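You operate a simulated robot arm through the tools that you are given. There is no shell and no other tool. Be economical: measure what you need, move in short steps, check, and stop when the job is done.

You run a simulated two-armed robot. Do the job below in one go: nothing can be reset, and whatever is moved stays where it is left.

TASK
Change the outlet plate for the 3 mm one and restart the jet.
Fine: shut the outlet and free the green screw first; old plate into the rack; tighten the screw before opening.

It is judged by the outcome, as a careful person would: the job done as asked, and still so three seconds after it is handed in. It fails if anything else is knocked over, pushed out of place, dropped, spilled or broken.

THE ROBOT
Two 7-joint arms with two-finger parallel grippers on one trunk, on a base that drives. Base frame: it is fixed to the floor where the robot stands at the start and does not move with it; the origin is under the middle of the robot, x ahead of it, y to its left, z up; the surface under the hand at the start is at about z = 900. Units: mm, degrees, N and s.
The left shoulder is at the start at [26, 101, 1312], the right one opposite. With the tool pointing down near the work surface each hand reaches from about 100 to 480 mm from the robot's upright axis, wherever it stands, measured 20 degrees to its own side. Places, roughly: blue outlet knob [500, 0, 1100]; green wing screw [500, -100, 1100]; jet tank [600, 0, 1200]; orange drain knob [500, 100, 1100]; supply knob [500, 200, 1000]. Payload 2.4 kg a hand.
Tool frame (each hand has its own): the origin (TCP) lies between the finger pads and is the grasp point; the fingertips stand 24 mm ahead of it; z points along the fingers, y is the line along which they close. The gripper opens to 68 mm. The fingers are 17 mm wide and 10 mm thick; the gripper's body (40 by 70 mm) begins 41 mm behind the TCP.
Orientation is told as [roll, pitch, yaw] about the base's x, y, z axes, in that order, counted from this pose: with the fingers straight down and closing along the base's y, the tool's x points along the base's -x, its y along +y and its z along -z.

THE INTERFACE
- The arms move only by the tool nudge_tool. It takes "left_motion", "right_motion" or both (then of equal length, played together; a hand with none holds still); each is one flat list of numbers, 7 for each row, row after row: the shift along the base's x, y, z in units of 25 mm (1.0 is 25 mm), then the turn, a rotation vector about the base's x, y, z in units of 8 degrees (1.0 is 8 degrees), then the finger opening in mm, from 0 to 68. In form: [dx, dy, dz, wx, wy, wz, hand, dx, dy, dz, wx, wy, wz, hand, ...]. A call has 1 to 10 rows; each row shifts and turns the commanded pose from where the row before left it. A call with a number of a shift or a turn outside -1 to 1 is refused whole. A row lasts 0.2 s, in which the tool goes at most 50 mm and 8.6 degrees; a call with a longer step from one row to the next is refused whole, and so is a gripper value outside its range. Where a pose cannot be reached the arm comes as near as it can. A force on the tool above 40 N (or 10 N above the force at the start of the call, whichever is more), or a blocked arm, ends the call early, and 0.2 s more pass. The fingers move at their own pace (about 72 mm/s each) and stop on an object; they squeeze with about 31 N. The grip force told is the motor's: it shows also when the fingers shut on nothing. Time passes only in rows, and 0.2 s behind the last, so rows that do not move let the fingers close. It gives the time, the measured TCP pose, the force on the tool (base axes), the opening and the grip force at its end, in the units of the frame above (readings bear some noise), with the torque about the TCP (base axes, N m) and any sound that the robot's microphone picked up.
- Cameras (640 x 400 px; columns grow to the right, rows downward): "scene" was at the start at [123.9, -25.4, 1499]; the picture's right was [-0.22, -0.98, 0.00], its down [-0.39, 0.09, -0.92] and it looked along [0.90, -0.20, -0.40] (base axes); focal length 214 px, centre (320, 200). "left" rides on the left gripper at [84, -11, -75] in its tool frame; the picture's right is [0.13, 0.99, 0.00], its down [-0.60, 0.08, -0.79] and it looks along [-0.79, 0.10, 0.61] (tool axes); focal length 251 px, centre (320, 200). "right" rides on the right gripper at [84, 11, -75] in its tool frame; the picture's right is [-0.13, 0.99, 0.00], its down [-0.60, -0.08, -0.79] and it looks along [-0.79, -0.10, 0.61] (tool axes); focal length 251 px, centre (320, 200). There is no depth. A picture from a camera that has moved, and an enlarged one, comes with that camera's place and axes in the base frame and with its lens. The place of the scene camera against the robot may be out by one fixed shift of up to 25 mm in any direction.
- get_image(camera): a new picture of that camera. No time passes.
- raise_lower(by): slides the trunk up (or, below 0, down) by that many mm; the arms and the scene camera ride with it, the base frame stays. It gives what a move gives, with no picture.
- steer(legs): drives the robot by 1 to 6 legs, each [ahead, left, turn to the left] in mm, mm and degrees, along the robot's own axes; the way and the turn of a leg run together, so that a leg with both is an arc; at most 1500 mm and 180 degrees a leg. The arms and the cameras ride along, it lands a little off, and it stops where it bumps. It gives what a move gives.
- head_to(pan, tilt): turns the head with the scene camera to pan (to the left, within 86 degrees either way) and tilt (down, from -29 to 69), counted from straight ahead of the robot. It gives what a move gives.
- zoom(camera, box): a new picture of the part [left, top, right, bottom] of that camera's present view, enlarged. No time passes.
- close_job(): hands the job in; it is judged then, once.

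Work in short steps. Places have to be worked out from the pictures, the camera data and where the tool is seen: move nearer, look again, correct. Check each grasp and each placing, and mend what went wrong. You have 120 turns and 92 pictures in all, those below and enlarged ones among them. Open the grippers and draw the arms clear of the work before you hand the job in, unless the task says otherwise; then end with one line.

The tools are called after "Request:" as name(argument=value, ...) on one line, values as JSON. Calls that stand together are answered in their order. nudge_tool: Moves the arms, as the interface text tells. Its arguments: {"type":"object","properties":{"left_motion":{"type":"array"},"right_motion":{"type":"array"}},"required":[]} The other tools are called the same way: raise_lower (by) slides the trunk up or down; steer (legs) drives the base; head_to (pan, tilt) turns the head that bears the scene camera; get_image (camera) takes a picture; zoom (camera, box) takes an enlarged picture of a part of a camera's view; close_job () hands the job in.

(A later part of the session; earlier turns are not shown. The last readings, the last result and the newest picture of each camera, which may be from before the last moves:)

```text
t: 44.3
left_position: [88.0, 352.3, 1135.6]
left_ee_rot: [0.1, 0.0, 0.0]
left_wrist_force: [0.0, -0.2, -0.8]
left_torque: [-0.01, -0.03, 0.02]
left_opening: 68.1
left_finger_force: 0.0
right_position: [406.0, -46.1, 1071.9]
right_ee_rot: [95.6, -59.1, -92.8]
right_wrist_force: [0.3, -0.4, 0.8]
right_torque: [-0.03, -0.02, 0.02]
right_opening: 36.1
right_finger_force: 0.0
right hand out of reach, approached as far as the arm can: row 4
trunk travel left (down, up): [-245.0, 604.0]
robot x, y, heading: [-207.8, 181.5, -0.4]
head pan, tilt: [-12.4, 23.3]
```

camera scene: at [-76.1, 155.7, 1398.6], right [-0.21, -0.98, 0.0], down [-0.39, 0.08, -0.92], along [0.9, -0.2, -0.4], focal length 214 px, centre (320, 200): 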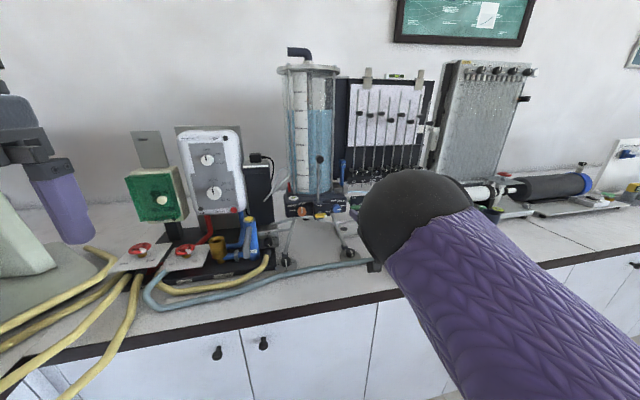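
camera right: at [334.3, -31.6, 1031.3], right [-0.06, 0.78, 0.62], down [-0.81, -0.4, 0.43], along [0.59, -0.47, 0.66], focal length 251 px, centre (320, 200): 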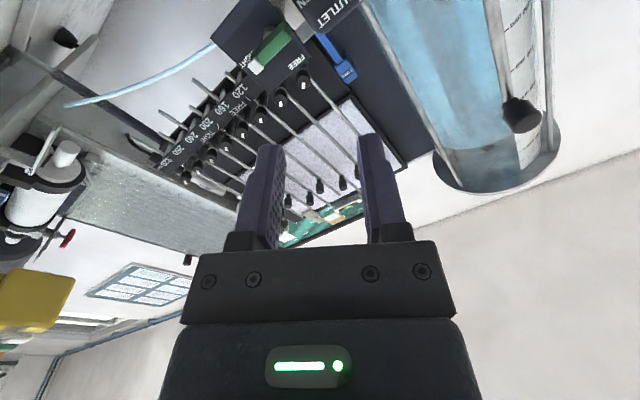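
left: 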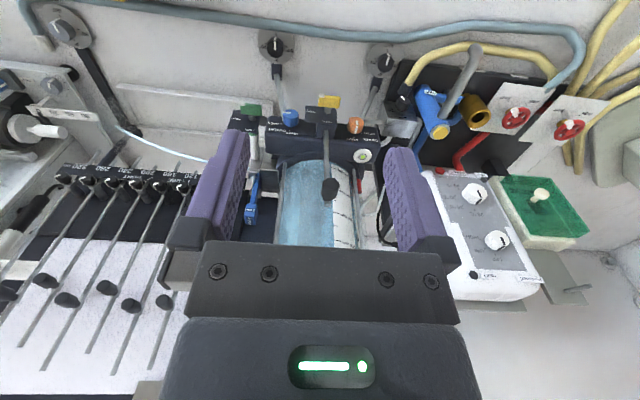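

Request:
nudge_tool(right_motion=[-0.6, 0, 0, 0, 0, 0, 36, -0.6, 0, 0, 0, 0, 0, 36, 0, 0.25, 0.15, 0, 0, 0, 36, 0, 0.25, 0.15, 0, 0, 0, 36, 0, 0, 0, 0, 0, 0, 36])

Request:
get_image(camera="scene")

```text
t: 45.5
left_position: [88.6, 351.1, 1134.6]
left_ee_rot: [0.1, 0.0, 0.1]
left_wrist_force: [0.5, -0.2, -0.6]
left_torque: [0.0, -0.03, 0.01]
left_opening: 67.8
left_finger_force: 0.1
right_position: [369.7, -42.7, 1082.3]
right_ee_rot: [96.1, -59.0, -93.2]
right_wrist_force: [-0.2, 0.4, 0.5]
right_torque: [-0.02, -0.03, 0.02]
right_opening: 36.1
right_finger_force: 0.1
right hand out of reach, approached as far as the arm can: row 1, 2, 3
trunk travel left (down, up): [-245.0, 604.0]
robot x, y, heading: [-208.3, 181.5, -0.1]
head pan, tilt: [-12.4, 23.3]
```

```text
64 pictures are left
camera scene: at [-43.4, 154.9, 1216.7], right [-0.21, -0.98, 0.0], down [-0.39, 0.09, -0.92], along [0.9, -0.2, -0.4], focal length 214 px, centre (320, 200)
```

scene: 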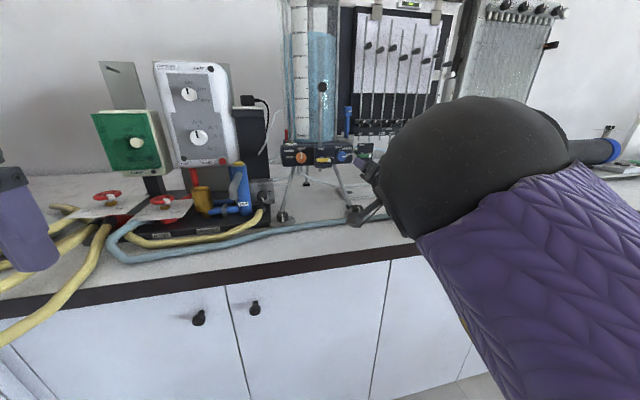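

Better: retraction works now. I'll test rolling toward +90° here.

Request:
nudge_tool(right_motion=[0, 0, 0, 1, 0, 0, 36, 0, 0, 0, 1, 0, 0, 36, 0, 0, 0, 1, 0, 0, 36, 0, 0, 0, 1, 0, 0, 36, 0, 0, 0, 1, 0, 0, 36, 0, 0, 0, 1, 0, 0, 36, 0, 0, 0, 1, 0, 0, 36, 0, 0, 0, 0, 0, 0, 36])

Request:
get_image(camera="right")

```text
t: 47.3
left_position: [88.5, 351.6, 1134.7]
left_ee_rot: [0.0, 0.0, -0.1]
left_wrist_force: [0.8, -0.4, 0.2]
left_torque: [-0.04, -0.02, 0.0]
left_opening: 68.4
left_finger_force: 0.0
right_position: [369.6, -51.3, 1087.8]
right_ee_rot: [93.2, -23.0, -91.1]
right_wrist_force: [0.0, 0.0, 0.4]
right_torque: [0.04, 0.0, 0.01]
right_opening: 35.9
right_finger_force: 0.0
right hand out of reach, approached as far as the arm can: row 1, 2, 3, 4, 5, 7
trunk travel left (down, up): [-245.0, 604.0]
robot x, y, heading: [-209.3, 180.0, 0.2]
head pan, tilt: [-12.4, 23.3]
```

```text
63 pictures are left
camera right: at [296.5, 30.5, 1062.1], right [-0.05, 0.27, 0.96], down [-0.8, -0.59, 0.12], along [0.6, -0.76, 0.24], focal length 251 px, centre (320, 200)
```

right: 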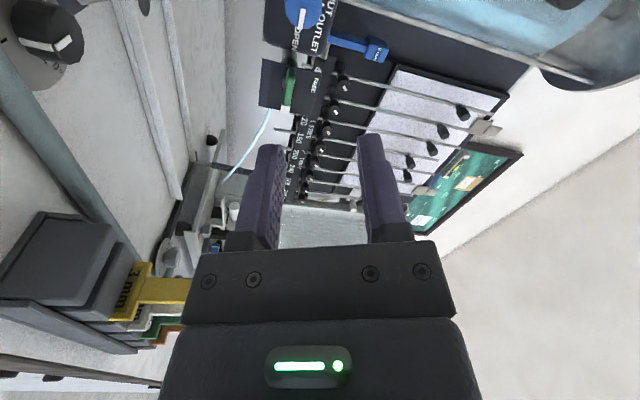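

Roll 67° with only small drift. I'll lower the trunk another 30 mm and complete the roll to 90°, with fingers above and below.

Request:
raise_lower(by=-30)

Request:
nudge_tool(right_motion=[0, 0.25, 0.5, 0.7, 0, 0, 36, 0, 0.25, 0.4, 0.7, 0, 0, 36, 0, 0.25, 0, 0.7, 0, 0, 36, 0, 0, 0, 0.7, 0, 0, 36, 0, 0, 0, 0, 0, 0, 36])

```text
t: 48.1
left_position: [87.3, 351.0, 1105.5]
left_ee_rot: [0.1, 0.1, 0.0]
left_wrist_force: [0.3, 0.0, 0.8]
left_torque: [-0.01, -0.03, 0.02]
left_opening: 67.9
left_finger_force: 0.0
right_position: [369.5, -51.1, 1060.5]
right_ee_rot: [93.1, -23.2, -91.1]
right_wrist_force: [-0.7, 0.3, -0.5]
right_torque: [-0.01, -0.02, 0.01]
right_opening: 36.0
right_finger_force: 0.0
trunk travel left (down, up): [-215.0, 634.0]
robot x, y, heading: [-209.0, 179.1, -0.2]
head pan, tilt: [-12.4, 23.3]
```

```text
t: 49.3
left_position: [86.3, 352.1, 1104.4]
left_ee_rot: [0.0, 0.0, 0.0]
left_wrist_force: [0.7, -0.6, 0.2]
left_torque: [0.01, 0.03, -0.03]
left_opening: 67.9
left_finger_force: 0.0
right_position: [371.9, -31.7, 1082.8]
right_ee_rot: [92.6, -0.6, -90.9]
right_wrist_force: [0.4, 0.1, -0.8]
right_torque: [0.0, -0.02, 0.0]
right_opening: 35.8
right_finger_force: 0.2
trunk travel left (down, up): [-215.0, 634.0]
robot x, y, heading: [-211.7, 180.7, 0.2]
head pan, tilt: [-12.4, 23.3]
```

Clean, no limits: the hand is at (372,-32,1083) with roll 90°. I'll try going on to about 130° for the safest stroke.

Request:
nudge_tool(right_motion=[0, 0, 0, 1, 0, 0, 36, 0, 0, 0, 1, 0, 0, 36, 0, 0, 0, 1, 0, 0, 36, 0, 0, 0, 1, 0, 0, 36, 0, 0, 0, 1, 0, 0, 36, 0, 0, 0, 0, 0, 0, 36])

```text
t: 50.7
left_position: [87.5, 351.8, 1105.2]
left_ee_rot: [0.0, -0.1, 0.0]
left_wrist_force: [1.0, 0.0, 0.4]
left_torque: [0.01, -0.01, 0.01]
left_opening: 67.9
left_finger_force: 0.0
right_position: [371.4, -37.5, 1082.6]
right_ee_rot: [92.0, 35.4, -91.2]
right_wrist_force: [-0.9, -0.9, 0.4]
right_torque: [0.0, -0.02, 0.02]
right_opening: 35.9
right_finger_force: 0.0
right hand out of reach, approached as far as the arm can: row 4, 5
trunk travel left (down, up): [-215.0, 634.0]
robot x, y, heading: [-209.1, 180.1, -0.3]
head pan, tilt: [-12.4, 23.3]
```

Roll 125° reached. I'll drive 90 mm ahead, correct the small y drift, and check alignment from the wrist camera.

Request:
steer(legs=[[90, 0, 0]])

Request:
nudge_tool(right_motion=[0, 0.2, -0.15, -0.3, 0, 0, 36, 0, 0, 0, 0, 0, 0, 36])

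Request:
zoom(camera="right", box=[140, 0, 460, 200])

```text
t: 51.8
left_position: [178.6, 350.4, 1105.2]
left_ee_rot: [0.0, 0.0, -0.1]
left_wrist_force: [-0.8, 0.1, -0.1]
left_torque: [-0.01, -0.02, -0.02]
left_opening: 67.9
left_finger_force: 0.1
right_position: [461.9, -37.0, 1083.3]
right_ee_rot: [91.9, 35.4, -91.3]
right_wrist_force: [-0.7, 0.6, 1.2]
right_torque: [-0.01, 0.01, -0.02]
right_opening: 36.2
right_finger_force: 0.1
trunk travel left (down, up): [-215.0, 634.0]
robot x, y, heading: [-118.5, 177.3, -0.2]
head pan, tilt: [-12.4, 23.3]
```

```text
t: 52.4
left_position: [178.6, 351.2, 1105.1]
left_ee_rot: [0.0, 0.1, 0.0]
left_wrist_force: [0.0, 1.2, -0.2]
left_torque: [-0.01, 0.02, 0.0]
left_opening: 68.0
left_finger_force: 0.0
right_position: [459.9, -20.0, 1093.7]
right_ee_rot: [91.7, 32.9, -91.1]
right_wrist_force: [-0.6, -0.6, -0.4]
right_torque: [0.02, 0.03, 0.02]
right_opening: 36.1
right_finger_force: 0.0
right hand out of reach, approached as far as the arm can: row 1
trunk travel left (down, up): [-215.0, 634.0]
robot x, y, heading: [-117.3, 177.5, 0.2]
head pan, tilt: [-12.4, 23.3]
```

```text
2.00 times, centred on (300, 100) of right
camera zoom: at [386.3, 47.8, 1145.6], right [-0.04, -0.65, 0.76], down [-0.8, -0.44, -0.42], along [0.6, -0.63, -0.5], focal length 503 px, centre (360, 400)
```

zoom: 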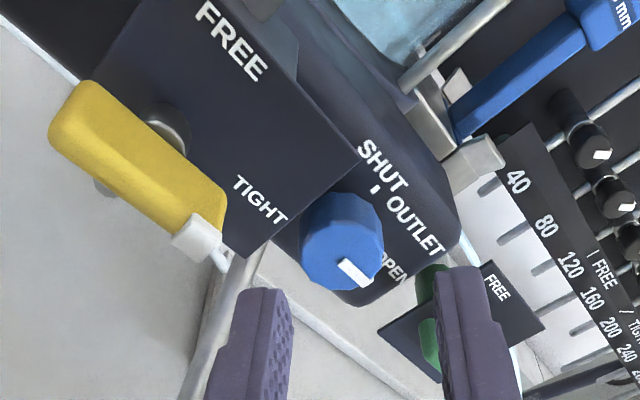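

The hand slid while at its roll limit. I'll back the roll off to about 107° and re-centre at (y -31, z 1079).

Request:
nudge_tool(right_motion=[0, 0, 0, -1, 0, 0, 36, 0, 0, 0, -1, 0, 0, 36, 0, -0.22, -0.3, 0, 0, 0, 36, 0, -0.22, -0.3, 0, 0, 0, 36, 0, 0, 0, 0, 0, 0, 36])

Request:
zoom(camera="right", box=[140, 0, 460, 200])

```text
t: 53.6
left_position: [178.8, 351.5, 1104.6]
left_ee_rot: [0.0, 0.0, -0.1]
left_wrist_force: [0.0, 1.1, 0.0]
left_torque: [0.0, 0.02, 0.0]
left_opening: 67.9
left_finger_force: 0.1
right_position: [460.3, -26.2, 1086.6]
right_ee_rot: [92.1, 17.0, -91.1]
right_wrist_force: [-0.2, 0.8, -1.0]
right_torque: [0.0, 0.01, 0.01]
right_opening: 36.0
right_finger_force: 0.1
right hand out of reach, approached as far as the arm can: row 4
trunk travel left (down, up): [-215.0, 634.0]
robot x, y, heading: [-123.1, 180.5, -0.1]
head pan, tilt: [-12.4, 23.3]
```

```text
2.00 times, centred on (300, 100) of right
camera zoom: at [386.3, 53.4, 1118.1], right [-0.04, -0.41, 0.91], down [-0.8, -0.53, -0.28], along [0.6, -0.74, -0.31], focal length 503 px, centre (360, 400)
```

zoom: 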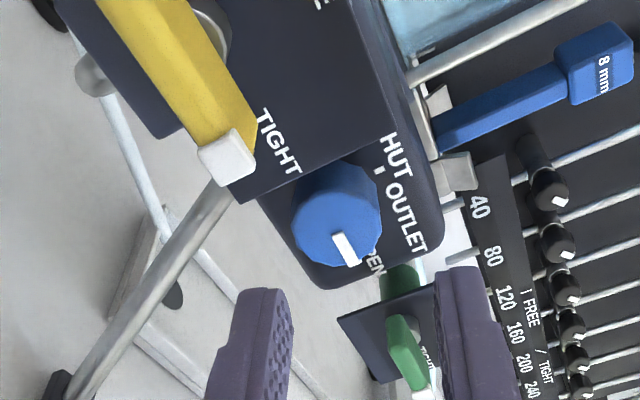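

Request:
raise_lower(by=-20)

Request:
nudge_tool(right_motion=[0, -0.2, 0.2, 0, 0, 0, 36, 0, 0, 0.2, 0, 0, 0, 36, 0, 0, 0, 0, 0, 0, 36])

```text
t: 54.3
left_position: [179.0, 351.3, 1084.7]
left_ee_rot: [0.0, -0.1, 0.1]
left_wrist_force: [-0.8, 0.6, 0.5]
left_torque: [0.03, -0.02, 0.02]
left_opening: 68.0
left_finger_force: 0.1
right_position: [457.8, -26.5, 1067.7]
right_ee_rot: [92.2, 16.9, -91.0]
right_wrist_force: [-0.4, 1.1, 0.7]
right_torque: [-0.01, -0.04, -0.02]
right_opening: 36.0
right_finger_force: 0.1
trunk travel left (down, up): [-195.0, 654.0]
robot x, y, heading: [-119.5, 180.0, -0.1]
head pan, tilt: [-12.4, 23.3]
```

```text
t: 55.1
left_position: [178.0, 351.7, 1085.5]
left_ee_rot: [0.0, 0.0, 0.0]
left_wrist_force: [0.4, 0.7, 0.9]
left_torque: [0.02, 0.02, 0.0]
left_opening: 68.2
left_finger_force: 0.1
right_position: [459.2, -31.7, 1075.9]
right_ee_rot: [92.2, 17.0, -91.0]
right_wrist_force: [0.7, -0.1, -0.3]
right_torque: [0.01, -0.02, -0.01]
right_opening: 36.0
right_finger_force: 0.1
trunk travel left (down, up): [-195.0, 654.0]
robot x, y, heading: [-117.6, 182.0, 0.1]
head pan, tilt: [-12.4, 23.3]
```

Aligned at (459,-32,1076). I'll move forward 25 mm with the arm and look before enclosing the knob.

Request:
nudge_tool(right_motion=[0.5, 0, 0.08, 0, 0, 0, 36, 0.5, 0, 0, 0, 0, 0, 36, 0, 0, 0, 0, 0, 0, 36])

Request:
zoom(camera="right", box=[140, 0, 460, 200])

```text
t: 55.9
left_position: [178.2, 352.1, 1085.4]
left_ee_rot: [-0.1, 0.0, -0.1]
left_wrist_force: [0.0, -0.5, -0.1]
left_torque: [-0.03, -0.01, 0.0]
left_opening: 68.1
left_finger_force: 0.0
right_position: [483.7, -32.0, 1079.3]
right_ee_rot: [92.2, 17.0, -91.0]
right_wrist_force: [0.4, 0.2, 0.2]
right_torque: [-0.03, 0.0, 0.02]
right_opening: 36.1
right_finger_force: 0.1
trunk travel left (down, up): [-195.0, 654.0]
robot x, y, heading: [-117.8, 182.8, 0.1]
head pan, tilt: [-12.4, 23.3]
```

```text
2.00 times, centred on (300, 100) of right
camera zoom: at [411.6, 48.3, 1110.6], right [-0.04, -0.41, 0.91], down [-0.8, -0.53, -0.28], along [0.6, -0.74, -0.31], focal length 503 px, centre (360, 400)
```

zoom: 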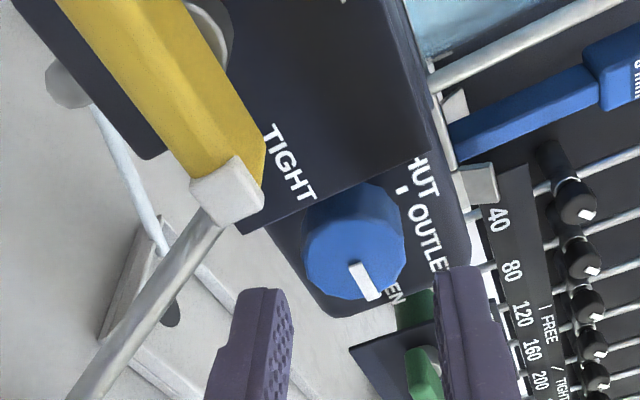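

The finger midline matches the knob axis. I'll advance 26 mm so the pads enclose the knob, then close.

Request:
nudge_tool(right_motion=[0.35, 0, 0, 0, 0, 0, 36, 0.35, 0, 0, 0, 0, 0, 36, 0.35, 0, 0, 0, 0, 0, 36, 0, 0, 0, 0, 0, 0, 36])

Request:
zoom(camera="right", box=[140, 0, 460, 200])

```text
t: 56.9
left_position: [178.4, 351.5, 1084.3]
left_ee_rot: [0.0, 0.1, 0.0]
left_wrist_force: [-0.4, -0.2, 0.0]
left_torque: [-0.03, -0.03, 0.02]
left_opening: 68.1
left_finger_force: 0.0
right_position: [510.7, -31.0, 1078.6]
right_ee_rot: [92.1, 17.0, -91.0]
right_wrist_force: [0.3, 0.6, 0.1]
right_torque: [-0.03, -0.01, 0.02]
right_opening: 36.2
right_finger_force: 0.0
trunk travel left (down, up): [-195.0, 654.0]
robot x, y, heading: [-121.1, 181.1, -0.1]
head pan, tilt: [-12.4, 23.3]
```

```text
2.00 times, centred on (300, 100) of right
camera zoom: at [437.5, 48.5, 1110.6], right [-0.04, -0.41, 0.91], down [-0.8, -0.53, -0.28], along [0.6, -0.74, -0.31], focal length 503 px, centre (360, 400)
```

zoom: 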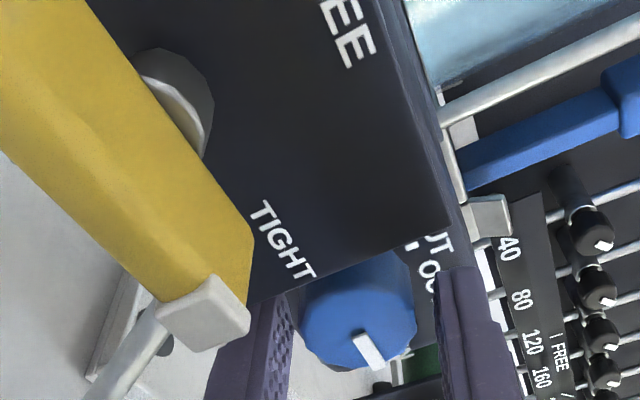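

The fingers straddle the blue knob cleanly. I'll close on it.

Request:
nudge_tool(right_motion=[0, 0, 0, 0, 0, 0, 24, 0, 0, 0, 0, 0, 0, 24, 0, 0, 0, 0, 0, 0, 24])

```text
t: 57.7
left_position: [177.8, 352.0, 1085.6]
left_ee_rot: [0.0, 0.0, 0.0]
left_wrist_force: [0.8, 0.0, -0.3]
left_torque: [-0.03, 0.02, 0.01]
left_opening: 68.1
left_finger_force: 0.1
right_position: [510.0, -31.4, 1078.7]
right_ee_rot: [92.0, 17.1, -91.0]
right_wrist_force: [-4.7, 1.5, -5.6]
right_torque: [-0.05, 0.62, 0.31]
right_opening: 27.3
right_finger_force: 42.4
trunk travel left (down, up): [-195.0, 654.0]
robot x, y, heading: [-121.7, 178.7, 0.1]
head pan, tilt: [-12.4, 23.3]
```

Gripped at 27 mm with little side force, so it is well centred. I'll turn counter-clockwise 56°.

Request:
nudge_tool(right_motion=[0, 0, 0, -1, 0, 0, 22, 0, 0, 0, -1, 0, 0, 22, 0, 0, 0, -1, 0, 0, 22, 0, 0, 0, -1, 0, 0, 22, 0, 0, 0, -1, 0, 0, 22, 0, 0, 0, -1, 0, 0, 22, 0, 0, 0, -1, 0, 0, 22, 0, 0, 0, 0, 0, 0, 22])

Request:
get_image(camera="right")

```text
t: 59.5
left_position: [178.7, 350.8, 1085.8]
left_ee_rot: [0.0, 0.0, 0.0]
left_wrist_force: [0.8, 0.6, -0.2]
left_torque: [0.01, -0.03, -0.01]
left_opening: 67.9
left_finger_force: 0.0
right_position: [510.6, -32.5, 1078.2]
right_ee_rot: [93.2, -39.0, -91.1]
right_wrist_force: [-15.7, 3.1, -19.5]
right_torque: [0.01, 0.66, -0.47]
right_opening: 27.4
right_finger_force: 42.0
trunk travel left (down, up): [-195.0, 654.0]
robot x, y, heading: [-120.8, 179.1, 0.0]
head pan, tilt: [-12.4, 23.3]
```

```text
58 pictures are left
camera right: at [437.5, 39.7, 1029.8], right [-0.04, 0.53, 0.85], down [-0.8, -0.53, 0.29], along [0.6, -0.67, 0.44], focal length 251 px, centre (320, 200)
```

right: 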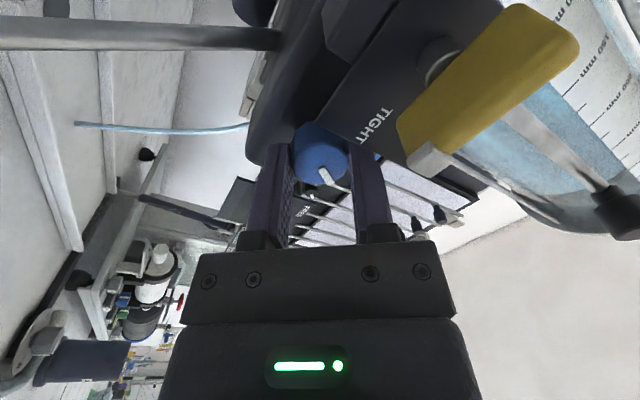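

The pointer has turned with the hand. I'll open, roll back 40°, and regrip for the remaining 34°.

Request:
nudge_tool(right_motion=[0, 0, 0, 0, 0, 0, 35, 0, 0, 0, 0, 0, 0, 35, 0, 0, 0, 1, 0, 0, 35, 0, 0, 0, 1, 0, 0, 35, 0, 0, 0, 1, 0, 0, 35, 0, 0, 0, 1, 0, 0, 35, 0, 0, 0, 1, 0, 0, 35, 0, 0, 0, 0, 0, 0, 35])

Request:
nudge_tool(right_motion=[0, 0, 0, 0, 0, 0, 22, 0, 0, 0, 0, 0, 0, 22, 0, 0, 0, -0.85, 0, 0, 22, 0, 0, 0, -0.85, 0, 0, 22, 0, 0, 0, -0.85, 0, 0, 22, 0, 0, 0, -0.85, 0, 0, 22, 0, 0, 0, -0.85, 0, 0, 22, 0, 0, 0, 0, 0, 0, 22])

Request:
get_image(camera="right")

```text
t: 61.3
left_position: [178.7, 350.7, 1084.5]
left_ee_rot: [0.0, 0.0, -0.1]
left_wrist_force: [-0.5, 0.0, -0.2]
left_torque: [0.01, -0.02, 0.01]
left_opening: 68.0
left_finger_force: 0.1
right_position: [511.8, -31.8, 1080.6]
right_ee_rot: [92.5, 1.1, -91.0]
right_wrist_force: [0.0, 0.0, 0.1]
right_torque: [-0.02, -0.01, 0.0]
right_opening: 34.8
right_finger_force: 0.1
trunk travel left (down, up): [-195.0, 654.0]
robot x, y, heading: [-120.0, 179.0, -0.1]
head pan, tilt: [-12.4, 23.3]
```

```text
t: 63.1
left_position: [178.6, 351.2, 1085.3]
left_ee_rot: [-0.1, 0.0, 0.0]
left_wrist_force: [0.1, 0.3, 0.8]
left_torque: [-0.02, -0.01, 0.0]
left_opening: 67.9
left_finger_force: 0.1
right_position: [510.8, -33.2, 1077.8]
right_ee_rot: [93.0, -33.1, -91.1]
right_wrist_force: [-7.6, 1.3, -12.1]
right_torque: [0.29, 0.68, -0.28]
right_opening: 28.0
right_finger_force: 42.8
trunk travel left (down, up): [-195.0, 654.0]
robot x, y, heading: [-119.5, 176.8, -0.0]
head pan, tilt: [-12.4, 23.3]
```

```text
57 pictures are left
camera right: at [437.9, 44.1, 1037.7], right [-0.04, 0.43, 0.9], down [-0.8, -0.56, 0.23], along [0.6, -0.71, 0.37], focal length 251 px, centre (320, 200)
```

right: 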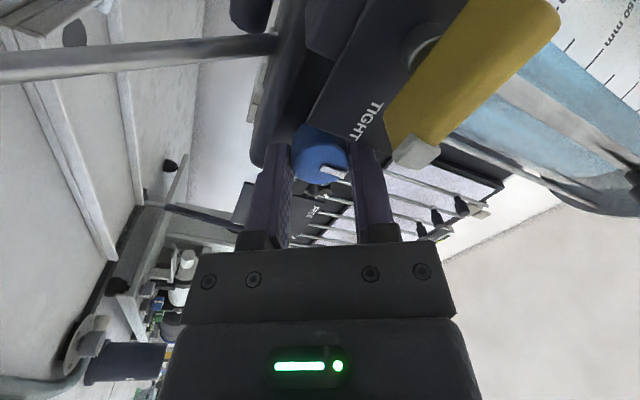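

The jet has stopped and the pointer is up at SHUT, with torque showing the stop. I'll release, back the base off 50 mm, and view the green wing.

Request:
nudge_tool(right_motion=[0, 0, 0, 0, 0, 0, 34, 0, 0, 0, 0, 0, 0, 34, -0.4, 0, 0, 0, 0, 0, 34, -0.4, 0, 0, 0, 0, 0, 34, -0.4, 0, 0, 0, 0, 0, 34, -0.4, 0, 0, 0, 0, 0, 34, 0, 0, 0, 1, 0, 0, 34, 0, 0, 0, 1, 0, 0, 34, 0, 0, 0, 1, 0, 0, 34, 0, 0, 0, 1, 0, 0, 34])

Request:
steer(legs=[[0, -62, 0]])

Request:
zoom(camera="right", box=[140, 0, 460, 200])

```text
t: 65.3
left_position: [178.4, 351.1, 1085.9]
left_ee_rot: [0.0, 0.1, 0.0]
left_wrist_force: [-0.2, -1.5, 0.1]
left_torque: [0.01, -0.01, 0.0]
left_opening: 68.0
left_finger_force: 0.1
right_position: [470.8, -32.0, 1079.8]
right_ee_rot: [92.6, -0.8, -91.0]
right_wrist_force: [-1.3, -0.1, 0.3]
right_torque: [0.02, -0.02, 0.01]
right_opening: 34.1
right_finger_force: 0.0
trunk travel left (down, up): [-195.0, 654.0]
robot x, y, heading: [-120.0, 182.9, 0.0]
head pan, tilt: [-12.4, 23.3]
```

```text
t: 66.2
left_position: [177.7, 288.9, 1084.6]
left_ee_rot: [0.1, 0.0, 0.0]
left_wrist_force: [-0.2, 1.0, -0.3]
left_torque: [0.0, -0.01, -0.05]
left_opening: 68.0
left_finger_force: 0.0
right_position: [471.0, -94.9, 1079.5]
right_ee_rot: [92.5, -1.1, -91.0]
right_wrist_force: [0.5, -0.1, 1.1]
right_torque: [-0.01, -0.01, 0.03]
right_opening: 33.9
right_finger_force: 0.0
trunk travel left (down, up): [-195.0, 654.0]
robot x, y, heading: [-115.7, 114.0, -0.2]
head pan, tilt: [-12.4, 23.3]
```

```text
2.00 times, centred on (300, 100) of right
camera zoom: at [398.0, -8.3, 1084.5], right [-0.04, -0.11, 0.99], down [-0.8, -0.59, -0.1], along [0.6, -0.8, -0.06], focal length 503 px, centre (360, 400)
```

zoom: 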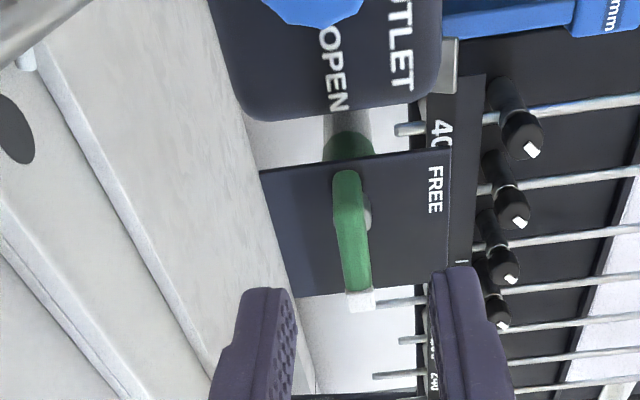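

The wing is centred at y≈-95, z≈1079, spanning y -74 to -116, and the hand is right in line. I'll advance 33 mm and close on it.

Request:
nudge_tool(right_motion=[0.33, 0, 0, 0, 0, 0, 34, 0.33, 0, 0, 0, 0, 0, 34, 0.33, 0, 0, 0, 0, 0, 34, 0.33, 0, 0, 0, 0, 0, 34, 0, 0, 0, 0, 0, 0, 34, 0, 0, 0, 0, 0, 0, 6, 0, 0, 0, 0, 0, 0, 6, 0, 0, 0, 0, 0, 0, 6])

Request:
zoom(camera="right", box=[140, 0, 460, 200])

```text
t: 68.0
left_position: [177.9, 288.6, 1084.7]
left_ee_rot: [-0.1, 0.1, 0.0]
left_wrist_force: [1.4, -0.1, 0.4]
left_torque: [0.01, 0.02, 0.0]
left_opening: 68.2
left_finger_force: 0.0
right_position: [504.6, -93.3, 1078.6]
right_ee_rot: [92.4, -1.0, -91.1]
right_wrist_force: [-1.8, 0.0, -5.5]
right_torque: [0.05, 0.55, -0.03]
right_opening: 8.3
right_finger_force: 30.2
trunk travel left (down, up): [-195.0, 654.0]
robot x, y, heading: [-118.8, 114.0, 0.1]
head pan, tilt: [-12.4, 23.3]
```

```text
2.00 times, centred on (300, 100) of right
camera zoom: at [430.9, -8.0, 1083.9], right [-0.04, -0.11, 0.99], down [-0.8, -0.59, -0.1], along [0.6, -0.8, -0.06], focal length 503 px, centre (360, 400)
```

zoom: 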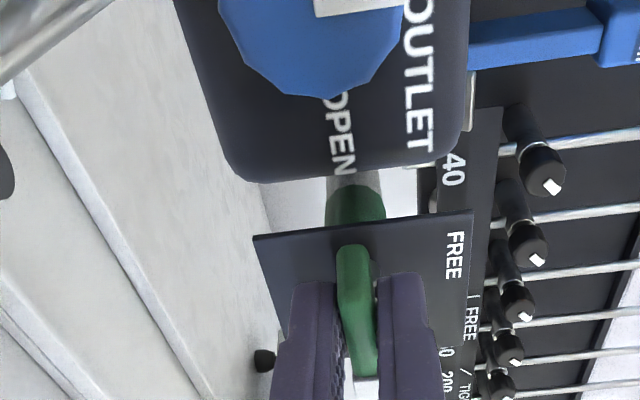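

Gripped on the 8 mm thick wing. I'll turn it counter-clockwise toward FREE.

Request:
nudge_tool(right_motion=[0, -0.03, 0, -1, 0, 0, 4, 0, -0.03, 0, -1, 0, 0, 4, 0, 0, 0, -1, 0, 0, 4, 0, 0, 0, -1, 0, 0, 4, 0, 0, 0, -1, 0, 0, 4, 0, 0, 0, -1, 0, 0, 4, 0, 0, 0, -1, 0, 0, 4, 0, 0, 0, -1, 0, 0, 4, 0, 0, 0, -1, 0, 0, 4, 0, 0, 0, -1, 0, 0, 4])

Request:
get_image(camera="right")

```text
t: 70.2
left_position: [180.2, 286.8, 1085.5]
left_ee_rot: [0.1, 0.1, 0.0]
left_wrist_force: [-0.7, 0.7, 0.4]
left_torque: [-0.03, 0.0, -0.02]
left_opening: 67.9
left_finger_force: 0.0
right_position: [505.2, -98.1, 1077.7]
right_ee_rot: [97.7, -81.1, -95.4]
right_wrist_force: [-2.9, -9.8, -23.9]
right_torque: [0.01, 0.41, -0.7]
right_opening: 8.7
right_finger_force: 29.8
trunk travel left (down, up): [-195.0, 654.0]
robot x, y, heading: [-120.0, 120.8, -0.1]
head pan, tilt: [-12.4, 23.3]
```

```text
54 pictures are left
camera right: at [432.2, -77.3, 993.7], right [-0.04, 0.96, 0.28], down [-0.8, -0.2, 0.57], along [0.6, -0.2, 0.77], focal length 251 px, centre (320, 200)
```

right: 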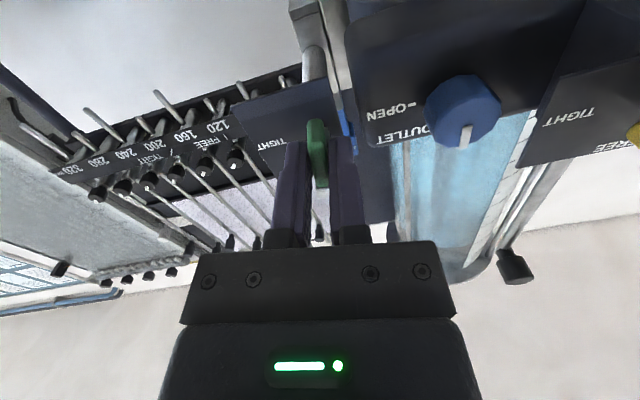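

Request:
nudge_tool(right_motion=[0, 0, -0.08, -0.7, 0, 0, 4, 0, 0, 0, -0.6, 0, 0, 4, 0, 0, 0, -0.4, 0, 0, 4, 0, 0, 0, 0, 0, 0, 4])

Request:
zoom(camera="right", box=[220, 60, 540, 260])

```text
t: 71.2
left_position: [179.5, 286.8, 1084.8]
left_ee_rot: [0.2, 0.1, 0.0]
left_wrist_force: [-0.4, -0.5, -0.2]
left_torque: [0.03, 0.0, 0.0]
left_opening: 67.9
left_finger_force: 0.0
right_position: [505.4, -97.8, 1077.3]
right_ee_rot: [-101.1, -85.4, 103.3]
right_wrist_force: [19.3, -19.4, 11.1]
right_torque: [0.54, -0.39, -0.81]
right_opening: 9.6
right_finger_force: 31.1
trunk travel left (down, up): [-195.0, 654.0]
robot x, y, heading: [-119.1, 116.8, 0.1]
head pan, tilt: [-12.4, 23.3]
```

```text
2.00 times, centred on (380, 160) of right
camera zoom: at [432.4, -97.6, 990.7], right [-0.04, 1.0, 0.05], down [-0.8, -0.06, 0.6], along [0.6, -0.01, 0.8], focal length 503 px, centre (200, 280)
```

zoom: 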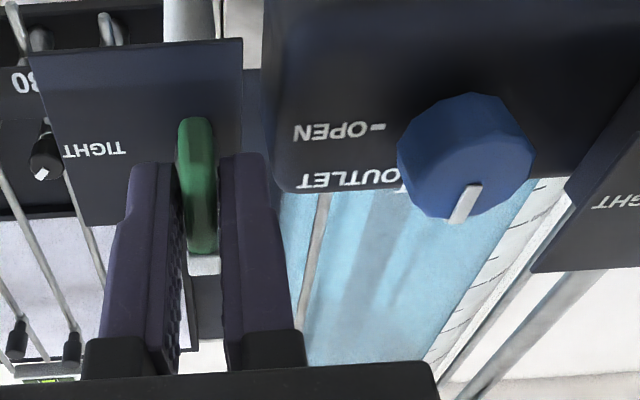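

The wing is vertical and against its stop, so it's FREE. I'll release, back off with the base, and check both controls.

Request:
nudge_tool(right_motion=[0, 0, 0, 0, 0, 0, 30, 0, 0, 0, 0, 0, 0, 30])

Request:
steer(legs=[[-60, 0, 0]])

Request:
zoom(camera="right", box=[200, 20, 520, 220])

Request:
get_image(camera="scene")

```text
t: 71.8
left_position: [179.4, 289.4, 1084.6]
left_ee_rot: [0.0, 0.0, 0.1]
left_wrist_force: [-0.7, 0.9, 0.1]
left_torque: [0.02, -0.04, -0.02]
left_opening: 68.0
left_finger_force: 0.1
right_position: [503.9, -94.5, 1076.8]
right_ee_rot: [-98.7, -85.2, 101.4]
right_wrist_force: [-0.6, -0.2, -0.2]
right_torque: [-0.01, -0.05, -0.01]
right_opening: 30.0
right_finger_force: 0.1
trunk travel left (down, up): [-195.0, 654.0]
robot x, y, heading: [-118.1, 117.0, 0.1]
head pan, tilt: [-12.4, 23.3]
```

```text
t: 72.8
left_position: [118.1, 289.0, 1085.7]
left_ee_rot: [0.0, 0.0, 0.0]
left_wrist_force: [-0.4, 0.2, -0.9]
left_torque: [-0.03, 0.03, 0.0]
left_opening: 68.2
left_finger_force: 0.0
right_position: [444.3, -95.8, 1076.0]
right_ee_rot: [-98.9, -85.3, 101.5]
right_wrist_force: [0.3, 0.5, 0.2]
right_torque: [0.0, 0.0, 0.05]
right_opening: 30.1
right_finger_force: 0.1
trunk travel left (down, up): [-195.0, 654.0]
robot x, y, heading: [-180.7, 112.9, 0.1]
head pan, tilt: [-12.4, 23.3]
```

```text
2.00 times, centred on (360, 120) of right
camera zoom: at [371.3, -94.8, 990.4], right [-0.04, 1.0, 0.05], down [-0.8, -0.06, 0.6], along [0.6, -0.01, 0.8], focal length 503 px, centre (240, 360)
```

zoom: 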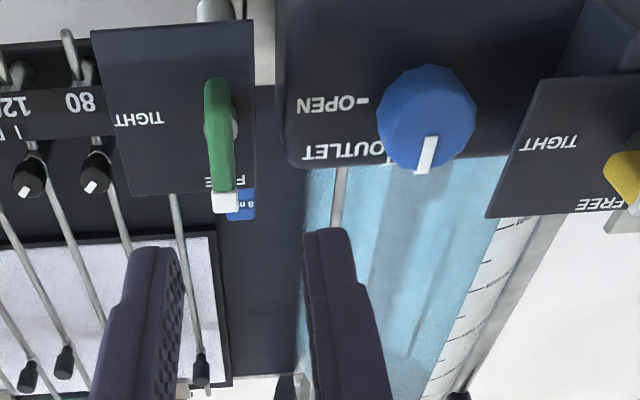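

```text
51 pictures are left
camera scene: at [-0.1, 92.2, 1165.8], right [-0.21, -0.98, 0.0], down [-0.39, 0.09, -0.92], along [0.9, -0.2, -0.4], focal length 214 px, centre (320, 200)
```

scene: 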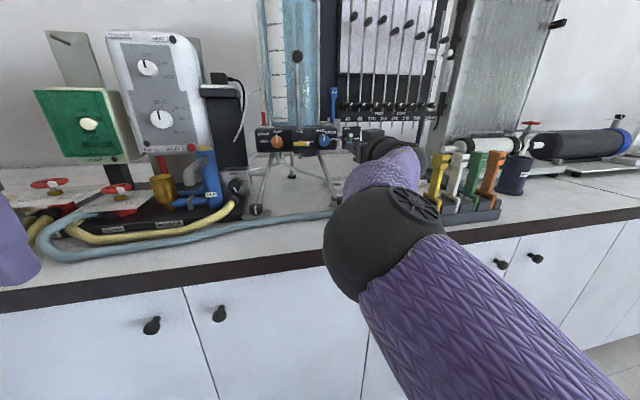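

Both controls are right: outlet pointer vertical at SHUT, green wing vertical at FREE, no jet. Next is the old plate. I'll raise the trunk so the hand sits at handle height, drive part-way in, and look.

Request:
raise_lower(by=122)

Request:
steer(legs=[[90, 0, 0]])

Request:
get_image(camera="right")

Request:
get_image(camera="scene")

```text
t: 74.3
left_position: [119.2, 289.6, 1208.1]
left_ee_rot: [0.0, 0.0, 0.0]
left_wrist_force: [0.5, -0.2, 0.5]
left_torque: [0.0, 0.0, 0.0]
left_opening: 68.3
left_finger_force: 0.1
right_position: [444.4, -96.0, 1197.2]
right_ee_rot: [-98.7, -85.3, 101.2]
right_wrist_force: [-0.7, 0.7, 1.1]
right_torque: [0.02, 0.02, -0.01]
right_opening: 30.1
right_finger_force: 0.0
trunk travel left (down, up): [-317.0, 532.0]
robot x, y, heading: [-179.5, 115.1, -0.1]
head pan, tilt: [-12.4, 23.3]
```

```text
t: 75.4
left_position: [209.5, 288.7, 1206.9]
left_ee_rot: [0.0, 0.1, -0.1]
left_wrist_force: [-0.7, -0.4, -0.8]
left_torque: [0.02, 0.02, -0.01]
left_opening: 67.9
left_finger_force: 0.0
right_position: [535.2, -96.3, 1198.4]
right_ee_rot: [-98.4, -85.3, 100.9]
right_wrist_force: [-0.1, 0.3, -0.2]
right_torque: [-0.01, -0.01, -0.02]
right_opening: 30.1
right_finger_force: 0.0
trunk travel left (down, up): [-317.0, 532.0]
robot x, y, heading: [-87.1, 114.3, -0.1]
head pan, tilt: [-12.4, 23.3]
```

```text
50 pictures are left
camera right: at [462.4, -94.6, 1111.9], right [-0.04, 1.0, 0.05], down [-0.8, -0.06, 0.6], along [0.6, -0.01, 0.8], focal length 251 px, centre (320, 200)
```

right: 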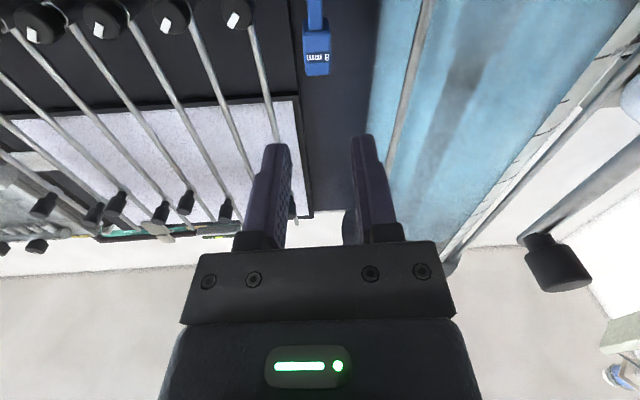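

```text
49 pictures are left
camera scene: at [62.7, 92.3, 1289.5], right [-0.21, -0.98, 0.0], down [-0.39, 0.09, -0.92], along [0.9, -0.2, -0.4], focal length 214 px, centre (320, 200)
```

scene: 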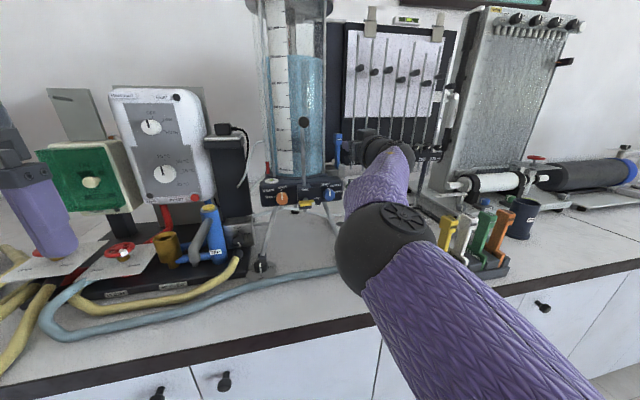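

The head is at y≈-91, z≈1196, about 20 mm wide, and nearly lined up. I'll shift +4 mm in y and drive in further, watching the tank's right tie rod.

Request:
nudge_tool(right_motion=[0, 0.18, 0, 0, 0, 0, 38, 0, 0, 0, 0, 0, 0, 38])

Request:
steer(legs=[[70, 0, 0]])

Request:
get_image(camera="right")

Request:
get_image(camera="scene")

```text
t: 76.0
left_position: [210.0, 288.7, 1207.5]
left_ee_rot: [-0.1, 0.1, 0.0]
left_wrist_force: [1.3, 1.0, 0.1]
left_torque: [-0.01, -0.01, -0.01]
left_opening: 68.1
left_finger_force: 0.0
right_position: [534.7, -91.9, 1198.6]
right_ee_rot: [-98.8, -85.2, 101.4]
right_wrist_force: [0.8, -0.4, 0.2]
right_torque: [0.01, 0.01, -0.02]
right_opening: 37.9
right_finger_force: 0.2
trunk travel left (down, up): [-317.0, 532.0]
robot x, y, heading: [-88.5, 117.2, -0.2]
head pan, tilt: [-12.4, 23.3]
```

```text
t: 77.0
left_position: [260.2, 289.3, 1209.0]
left_ee_rot: [-0.1, -0.2, -0.2]
left_wrist_force: [1.2, -0.1, -0.8]
left_torque: [-0.01, 0.04, 0.0]
left_opening: 67.9
left_finger_force: 0.1
right_position: [583.1, -93.2, 1204.9]
right_ee_rot: [-103.7, -84.9, 105.9]
right_wrist_force: [-18.0, 3.4, 8.6]
right_torque: [0.28, 2.49, -0.38]
right_opening: 38.0
right_finger_force: 0.0
trunk travel left (down, up): [-317.0, 532.0]
robot x, y, heading: [-38.3, 114.7, -0.2]
head pan, tilt: [-12.4, 23.3]
stopped in leg 1: the robot was blocked; the commanded pose is now the measured one
```

```text
48 pictures are left
camera right: at [511.1, -92.4, 1117.2], right [-0.04, 1.0, 0.04], down [-0.8, -0.06, 0.59], along [0.59, -0.01, 0.81], focal length 251 px, centre (320, 200)
```

right: 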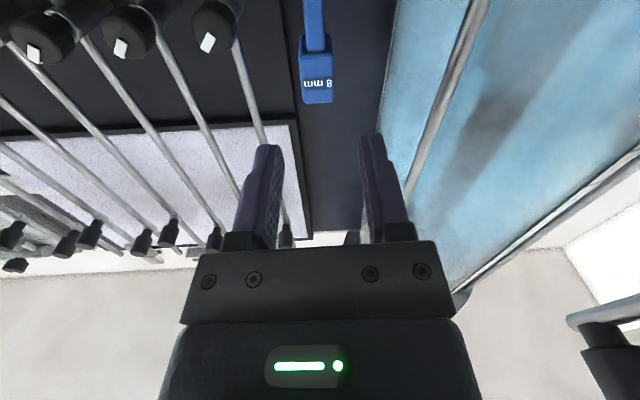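

```text
47 pictures are left
camera scene: at [111.9, 92.8, 1289.9], right [-0.22, -0.98, 0.0], down [-0.38, 0.09, -0.92], along [0.9, -0.2, -0.39], focal length 214 px, centre (320, 200)
```

scene: 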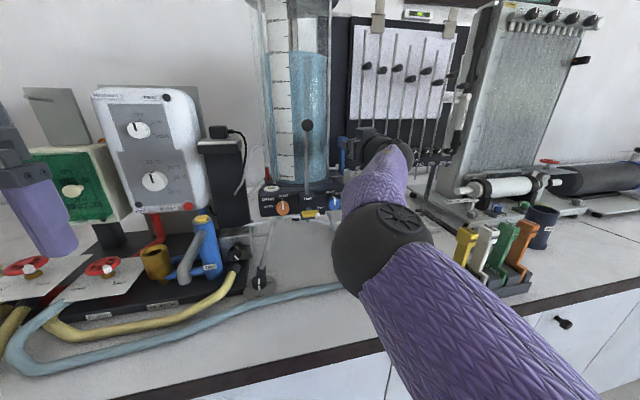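

The wrist camera, which sits about 85 mm below the hand, touched the upright green wing and stopped the drive. I'll back off, then pitch the tool to about -62° so the camera rides higher.

Request:
steer(legs=[[-70, 0, 0]])

Request:
raise_lower(by=80)

Request:
nudge_tool(right_motion=[0, 0, 0, 0, 0.95, 0, 38, 0, 0, 0, 0, 0.95, 0, 38, 0, 0, 0, 0, 0.95, 0, 38, 0, 0, -0.4, 0, 0, 0, 38, 0, 0, -0.4, 0, 0, 0, 38, 0, 0, 0, 0, 0, 0, 38])

Request:
get_image(camera="right")

```text
t: 78.0
left_position: [192.3, 288.4, 1207.9]
left_ee_rot: [-0.1, -0.1, -0.1]
left_wrist_force: [-0.2, -0.7, 0.4]
left_torque: [0.02, -0.05, -0.01]
left_opening: 68.1
left_finger_force: 0.1
right_position: [518.3, -93.6, 1202.8]
right_ee_rot: [-101.4, -85.0, 103.6]
right_wrist_force: [-0.1, 0.4, 0.6]
right_torque: [0.01, 0.0, 0.0]
right_opening: 38.3
right_finger_force: 0.0
trunk travel left (down, up): [-317.0, 532.0]
robot x, y, heading: [-105.7, 115.9, -0.1]
head pan, tilt: [-12.4, 23.3]
```

```text
t: 79.2
left_position: [194.1, 288.2, 1288.4]
left_ee_rot: [-0.1, 0.0, -0.1]
left_wrist_force: [-0.3, -0.6, -0.4]
left_torque: [-0.01, 0.01, -0.02]
left_opening: 68.0
left_finger_force: 0.0
right_position: [518.2, -93.6, 1282.0]
right_ee_rot: [-101.0, -84.9, 103.2]
right_wrist_force: [-0.5, 0.4, 0.6]
right_torque: [0.0, -0.02, -0.04]
right_opening: 37.8
right_finger_force: 0.0
trunk travel left (down, up): [-397.0, 452.0]
robot x, y, heading: [-105.0, 120.7, -0.1]
head pan, tilt: [-12.4, 23.3]
```

```text
t: 80.6
left_position: [193.2, 289.5, 1287.1]
left_ee_rot: [-0.1, 0.0, -0.1]
left_wrist_force: [0.8, -0.4, 0.2]
left_torque: [-0.02, -0.03, -0.03]
left_opening: 68.1
left_finger_force: 0.0
right_position: [516.6, -93.4, 1261.5]
right_ee_rot: [-9.7, -67.9, 12.8]
right_wrist_force: [-0.2, 0.3, 0.4]
right_torque: [-0.01, -0.02, 0.0]
right_opening: 38.0
right_finger_force: 0.1
trunk travel left (down, up): [-397.0, 452.0]
robot x, y, heading: [-103.7, 120.1, 0.0]
head pan, tilt: [-12.4, 23.3]
```

```text
46 pictures are left
camera right: at [417.0, -92.5, 1209.8], right [-0.02, 1.0, 0.06], down [-0.51, -0.06, 0.86], along [0.86, -0.01, 0.51], focal length 251 px, centre (320, 200)
```

right: 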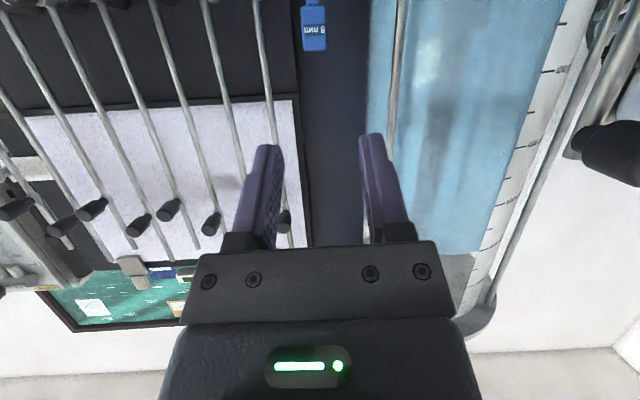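

Request:
nudge_tool(right_motion=[0, 0.04, -0.5, 0, 0.9, 0, 38, 0, 0.04, -0.6, -0.4, 0, -0.3, 38, 0, 0, -0.5, 0, 0, 0, 38, 0, 0, 0, 0, 0, 0, 38])

Request:
steer(legs=[[75, 0, 0]])

Request:
get_image(camera="right")

```text
t: 81.6
left_position: [192.3, 288.6, 1287.0]
left_ee_rot: [0.0, 0.1, 0.0]
left_wrist_force: [0.6, 1.0, 0.1]
left_torque: [-0.02, 0.02, 0.02]
left_opening: 68.0
left_finger_force: 0.0
right_position: [512.2, -89.2, 1213.2]
right_ee_rot: [-12.8, -60.1, 13.1]
right_wrist_force: [0.4, 0.2, 0.1]
right_torque: [0.0, 0.01, 0.01]
right_opening: 38.0
right_finger_force: 0.0
right hand out of reach, approached as far as the arm can: row 1
trunk travel left (down, up): [-397.0, 452.0]
robot x, y, heading: [-107.4, 115.9, -0.2]
head pan, tilt: [-12.4, 23.3]
```

```text
t: 82.7
left_position: [269.4, 289.0, 1287.4]
left_ee_rot: [-0.1, 0.1, -0.1]
left_wrist_force: [-0.4, -0.5, -0.2]
left_torque: [0.02, 0.0, -0.02]
left_opening: 67.7
left_finger_force: 0.1
right_position: [589.1, -89.7, 1213.0]
right_ee_rot: [-12.7, -60.2, 13.1]
right_wrist_force: [-0.4, -0.4, 0.0]
right_torque: [-0.01, 0.01, 0.03]
right_opening: 37.8
right_finger_force: 0.0
trunk travel left (down, up): [-397.0, 452.0]
robot x, y, heading: [-29.0, 119.3, 0.0]
head pan, tilt: [-12.4, 23.3]
```

```text
45 pictures are left
camera right: at [482.4, -86.3, 1174.3], right [0.03, 1.0, 0.0], down [-0.4, 0.01, 0.92], along [0.92, -0.03, 0.4], focal length 251 px, centre (320, 200)
```

right: 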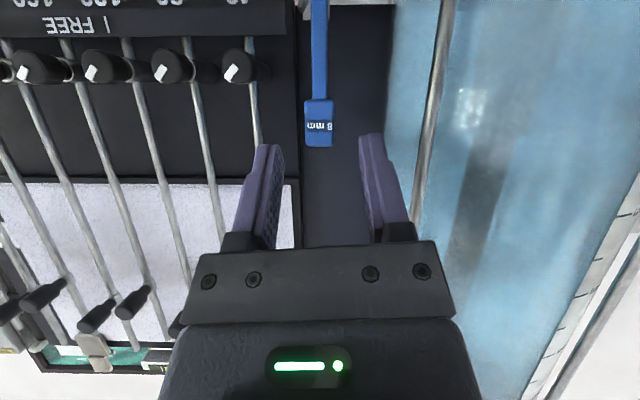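

Level and lined up; the head spans z 1180–1208 at y≈-92.5. I'll shift -3 mm in y, lower 14 mm, and drive 40 mm closer.

Request:
nudge_tool(right_motion=[0, -0.12, -0.56, 0, 0, 0, 38, 0, 0, 0, 0, 0, 0, 38])

Request:
steer(legs=[[40, 0, 0]])

Request:
zoom(camera="right", box=[160, 40, 480, 240])

```text
t: 83.2
left_position: [268.4, 289.6, 1287.3]
left_ee_rot: [-0.2, 0.0, 0.0]
left_wrist_force: [0.7, 0.8, 0.3]
left_torque: [-0.02, -0.05, -0.01]
left_opening: 68.0
left_finger_force: 0.1
right_position: [587.2, -93.1, 1199.8]
right_ee_rot: [-12.9, -60.0, 13.2]
right_wrist_force: [0.0, 0.0, -0.4]
right_torque: [0.0, 0.0, -0.03]
right_opening: 38.2
right_finger_force: 0.1
trunk travel left (down, up): [-397.0, 452.0]
robot x, y, heading: [-28.5, 118.0, -0.1]
head pan, tilt: [-12.4, 23.3]
```

```text
t: 84.1
left_position: [308.7, 288.1, 1286.6]
left_ee_rot: [-0.1, 0.1, -0.1]
left_wrist_force: [0.0, -0.7, -0.2]
left_torque: [0.02, 0.06, -0.02]
left_opening: 68.1
left_finger_force: 0.1
right_position: [628.9, -92.2, 1199.5]
right_ee_rot: [-12.9, -60.1, 13.0]
right_wrist_force: [-0.8, 0.0, -0.1]
right_torque: [-0.01, -0.01, 0.0]
right_opening: 38.3
right_finger_force: 0.1
trunk travel left (down, up): [-397.0, 452.0]
robot x, y, heading: [10.2, 116.9, -0.0]
head pan, tilt: [-12.4, 23.3]
```

```text
2.00 times, centred on (320, 140) of right
camera zoom: at [522.4, -89.8, 1160.4], right [0.03, 1.0, 0.0], down [-0.4, 0.01, 0.92], along [0.92, -0.03, 0.4], focal length 503 px, centre (320, 320)
```

zoom: 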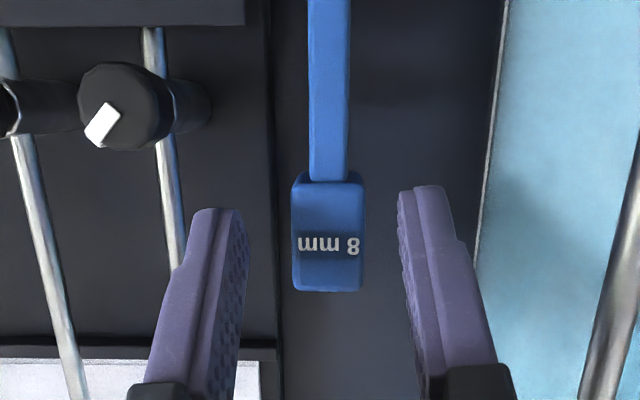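

Triangulating the head's front face gives x≈650, z 1177–1207. I'll advance 25 mm and drop 5 mm with the arm, then close.

Request:
nudge_tool(right_motion=[0.34, 0, -0.07, 0, 0, 0, 38, 0.33, 0, -0.07, 0, 0, 0, 38, 0.33, 0, -0.06, 0, 0, 0, 38, 0, 0, 0, 0, 0, 0, 38])

Request:
zoom(camera="right", box=[160, 40, 480, 240])

```text
t: 85.1
left_position: [308.8, 287.9, 1288.0]
left_ee_rot: [-0.1, 0.1, 0.0]
left_wrist_force: [-1.0, 0.1, 0.8]
left_torque: [-0.01, -0.01, 0.01]
left_opening: 67.9
left_finger_force: 0.0
right_position: [641.6, -92.7, 1187.0]
right_ee_rot: [-12.8, -60.2, 13.1]
right_wrist_force: [-0.1, -0.1, 0.3]
right_torque: [0.0, 0.03, 0.02]
right_opening: 38.1
right_finger_force: 0.0
right hand out of reach, approached as far as the arm can: row 2, 3
trunk travel left (down, up): [-397.0, 452.0]
robot x, y, heading: [11.1, 118.1, -0.2]
head pan, tilt: [-12.4, 23.3]
```

```text
2.00 times, centred on (320, 140) of right
camera zoom: at [536.3, -89.7, 1149.1], right [0.03, 1.0, 0.0], down [-0.4, 0.01, 0.92], along [0.92, -0.03, 0.4], focal length 503 px, centre (320, 320)
```

zoom: 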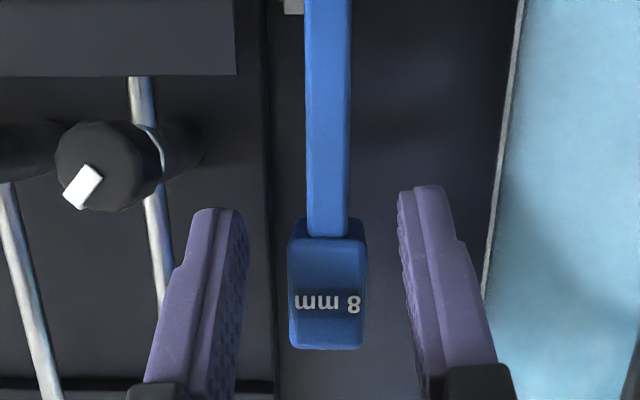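

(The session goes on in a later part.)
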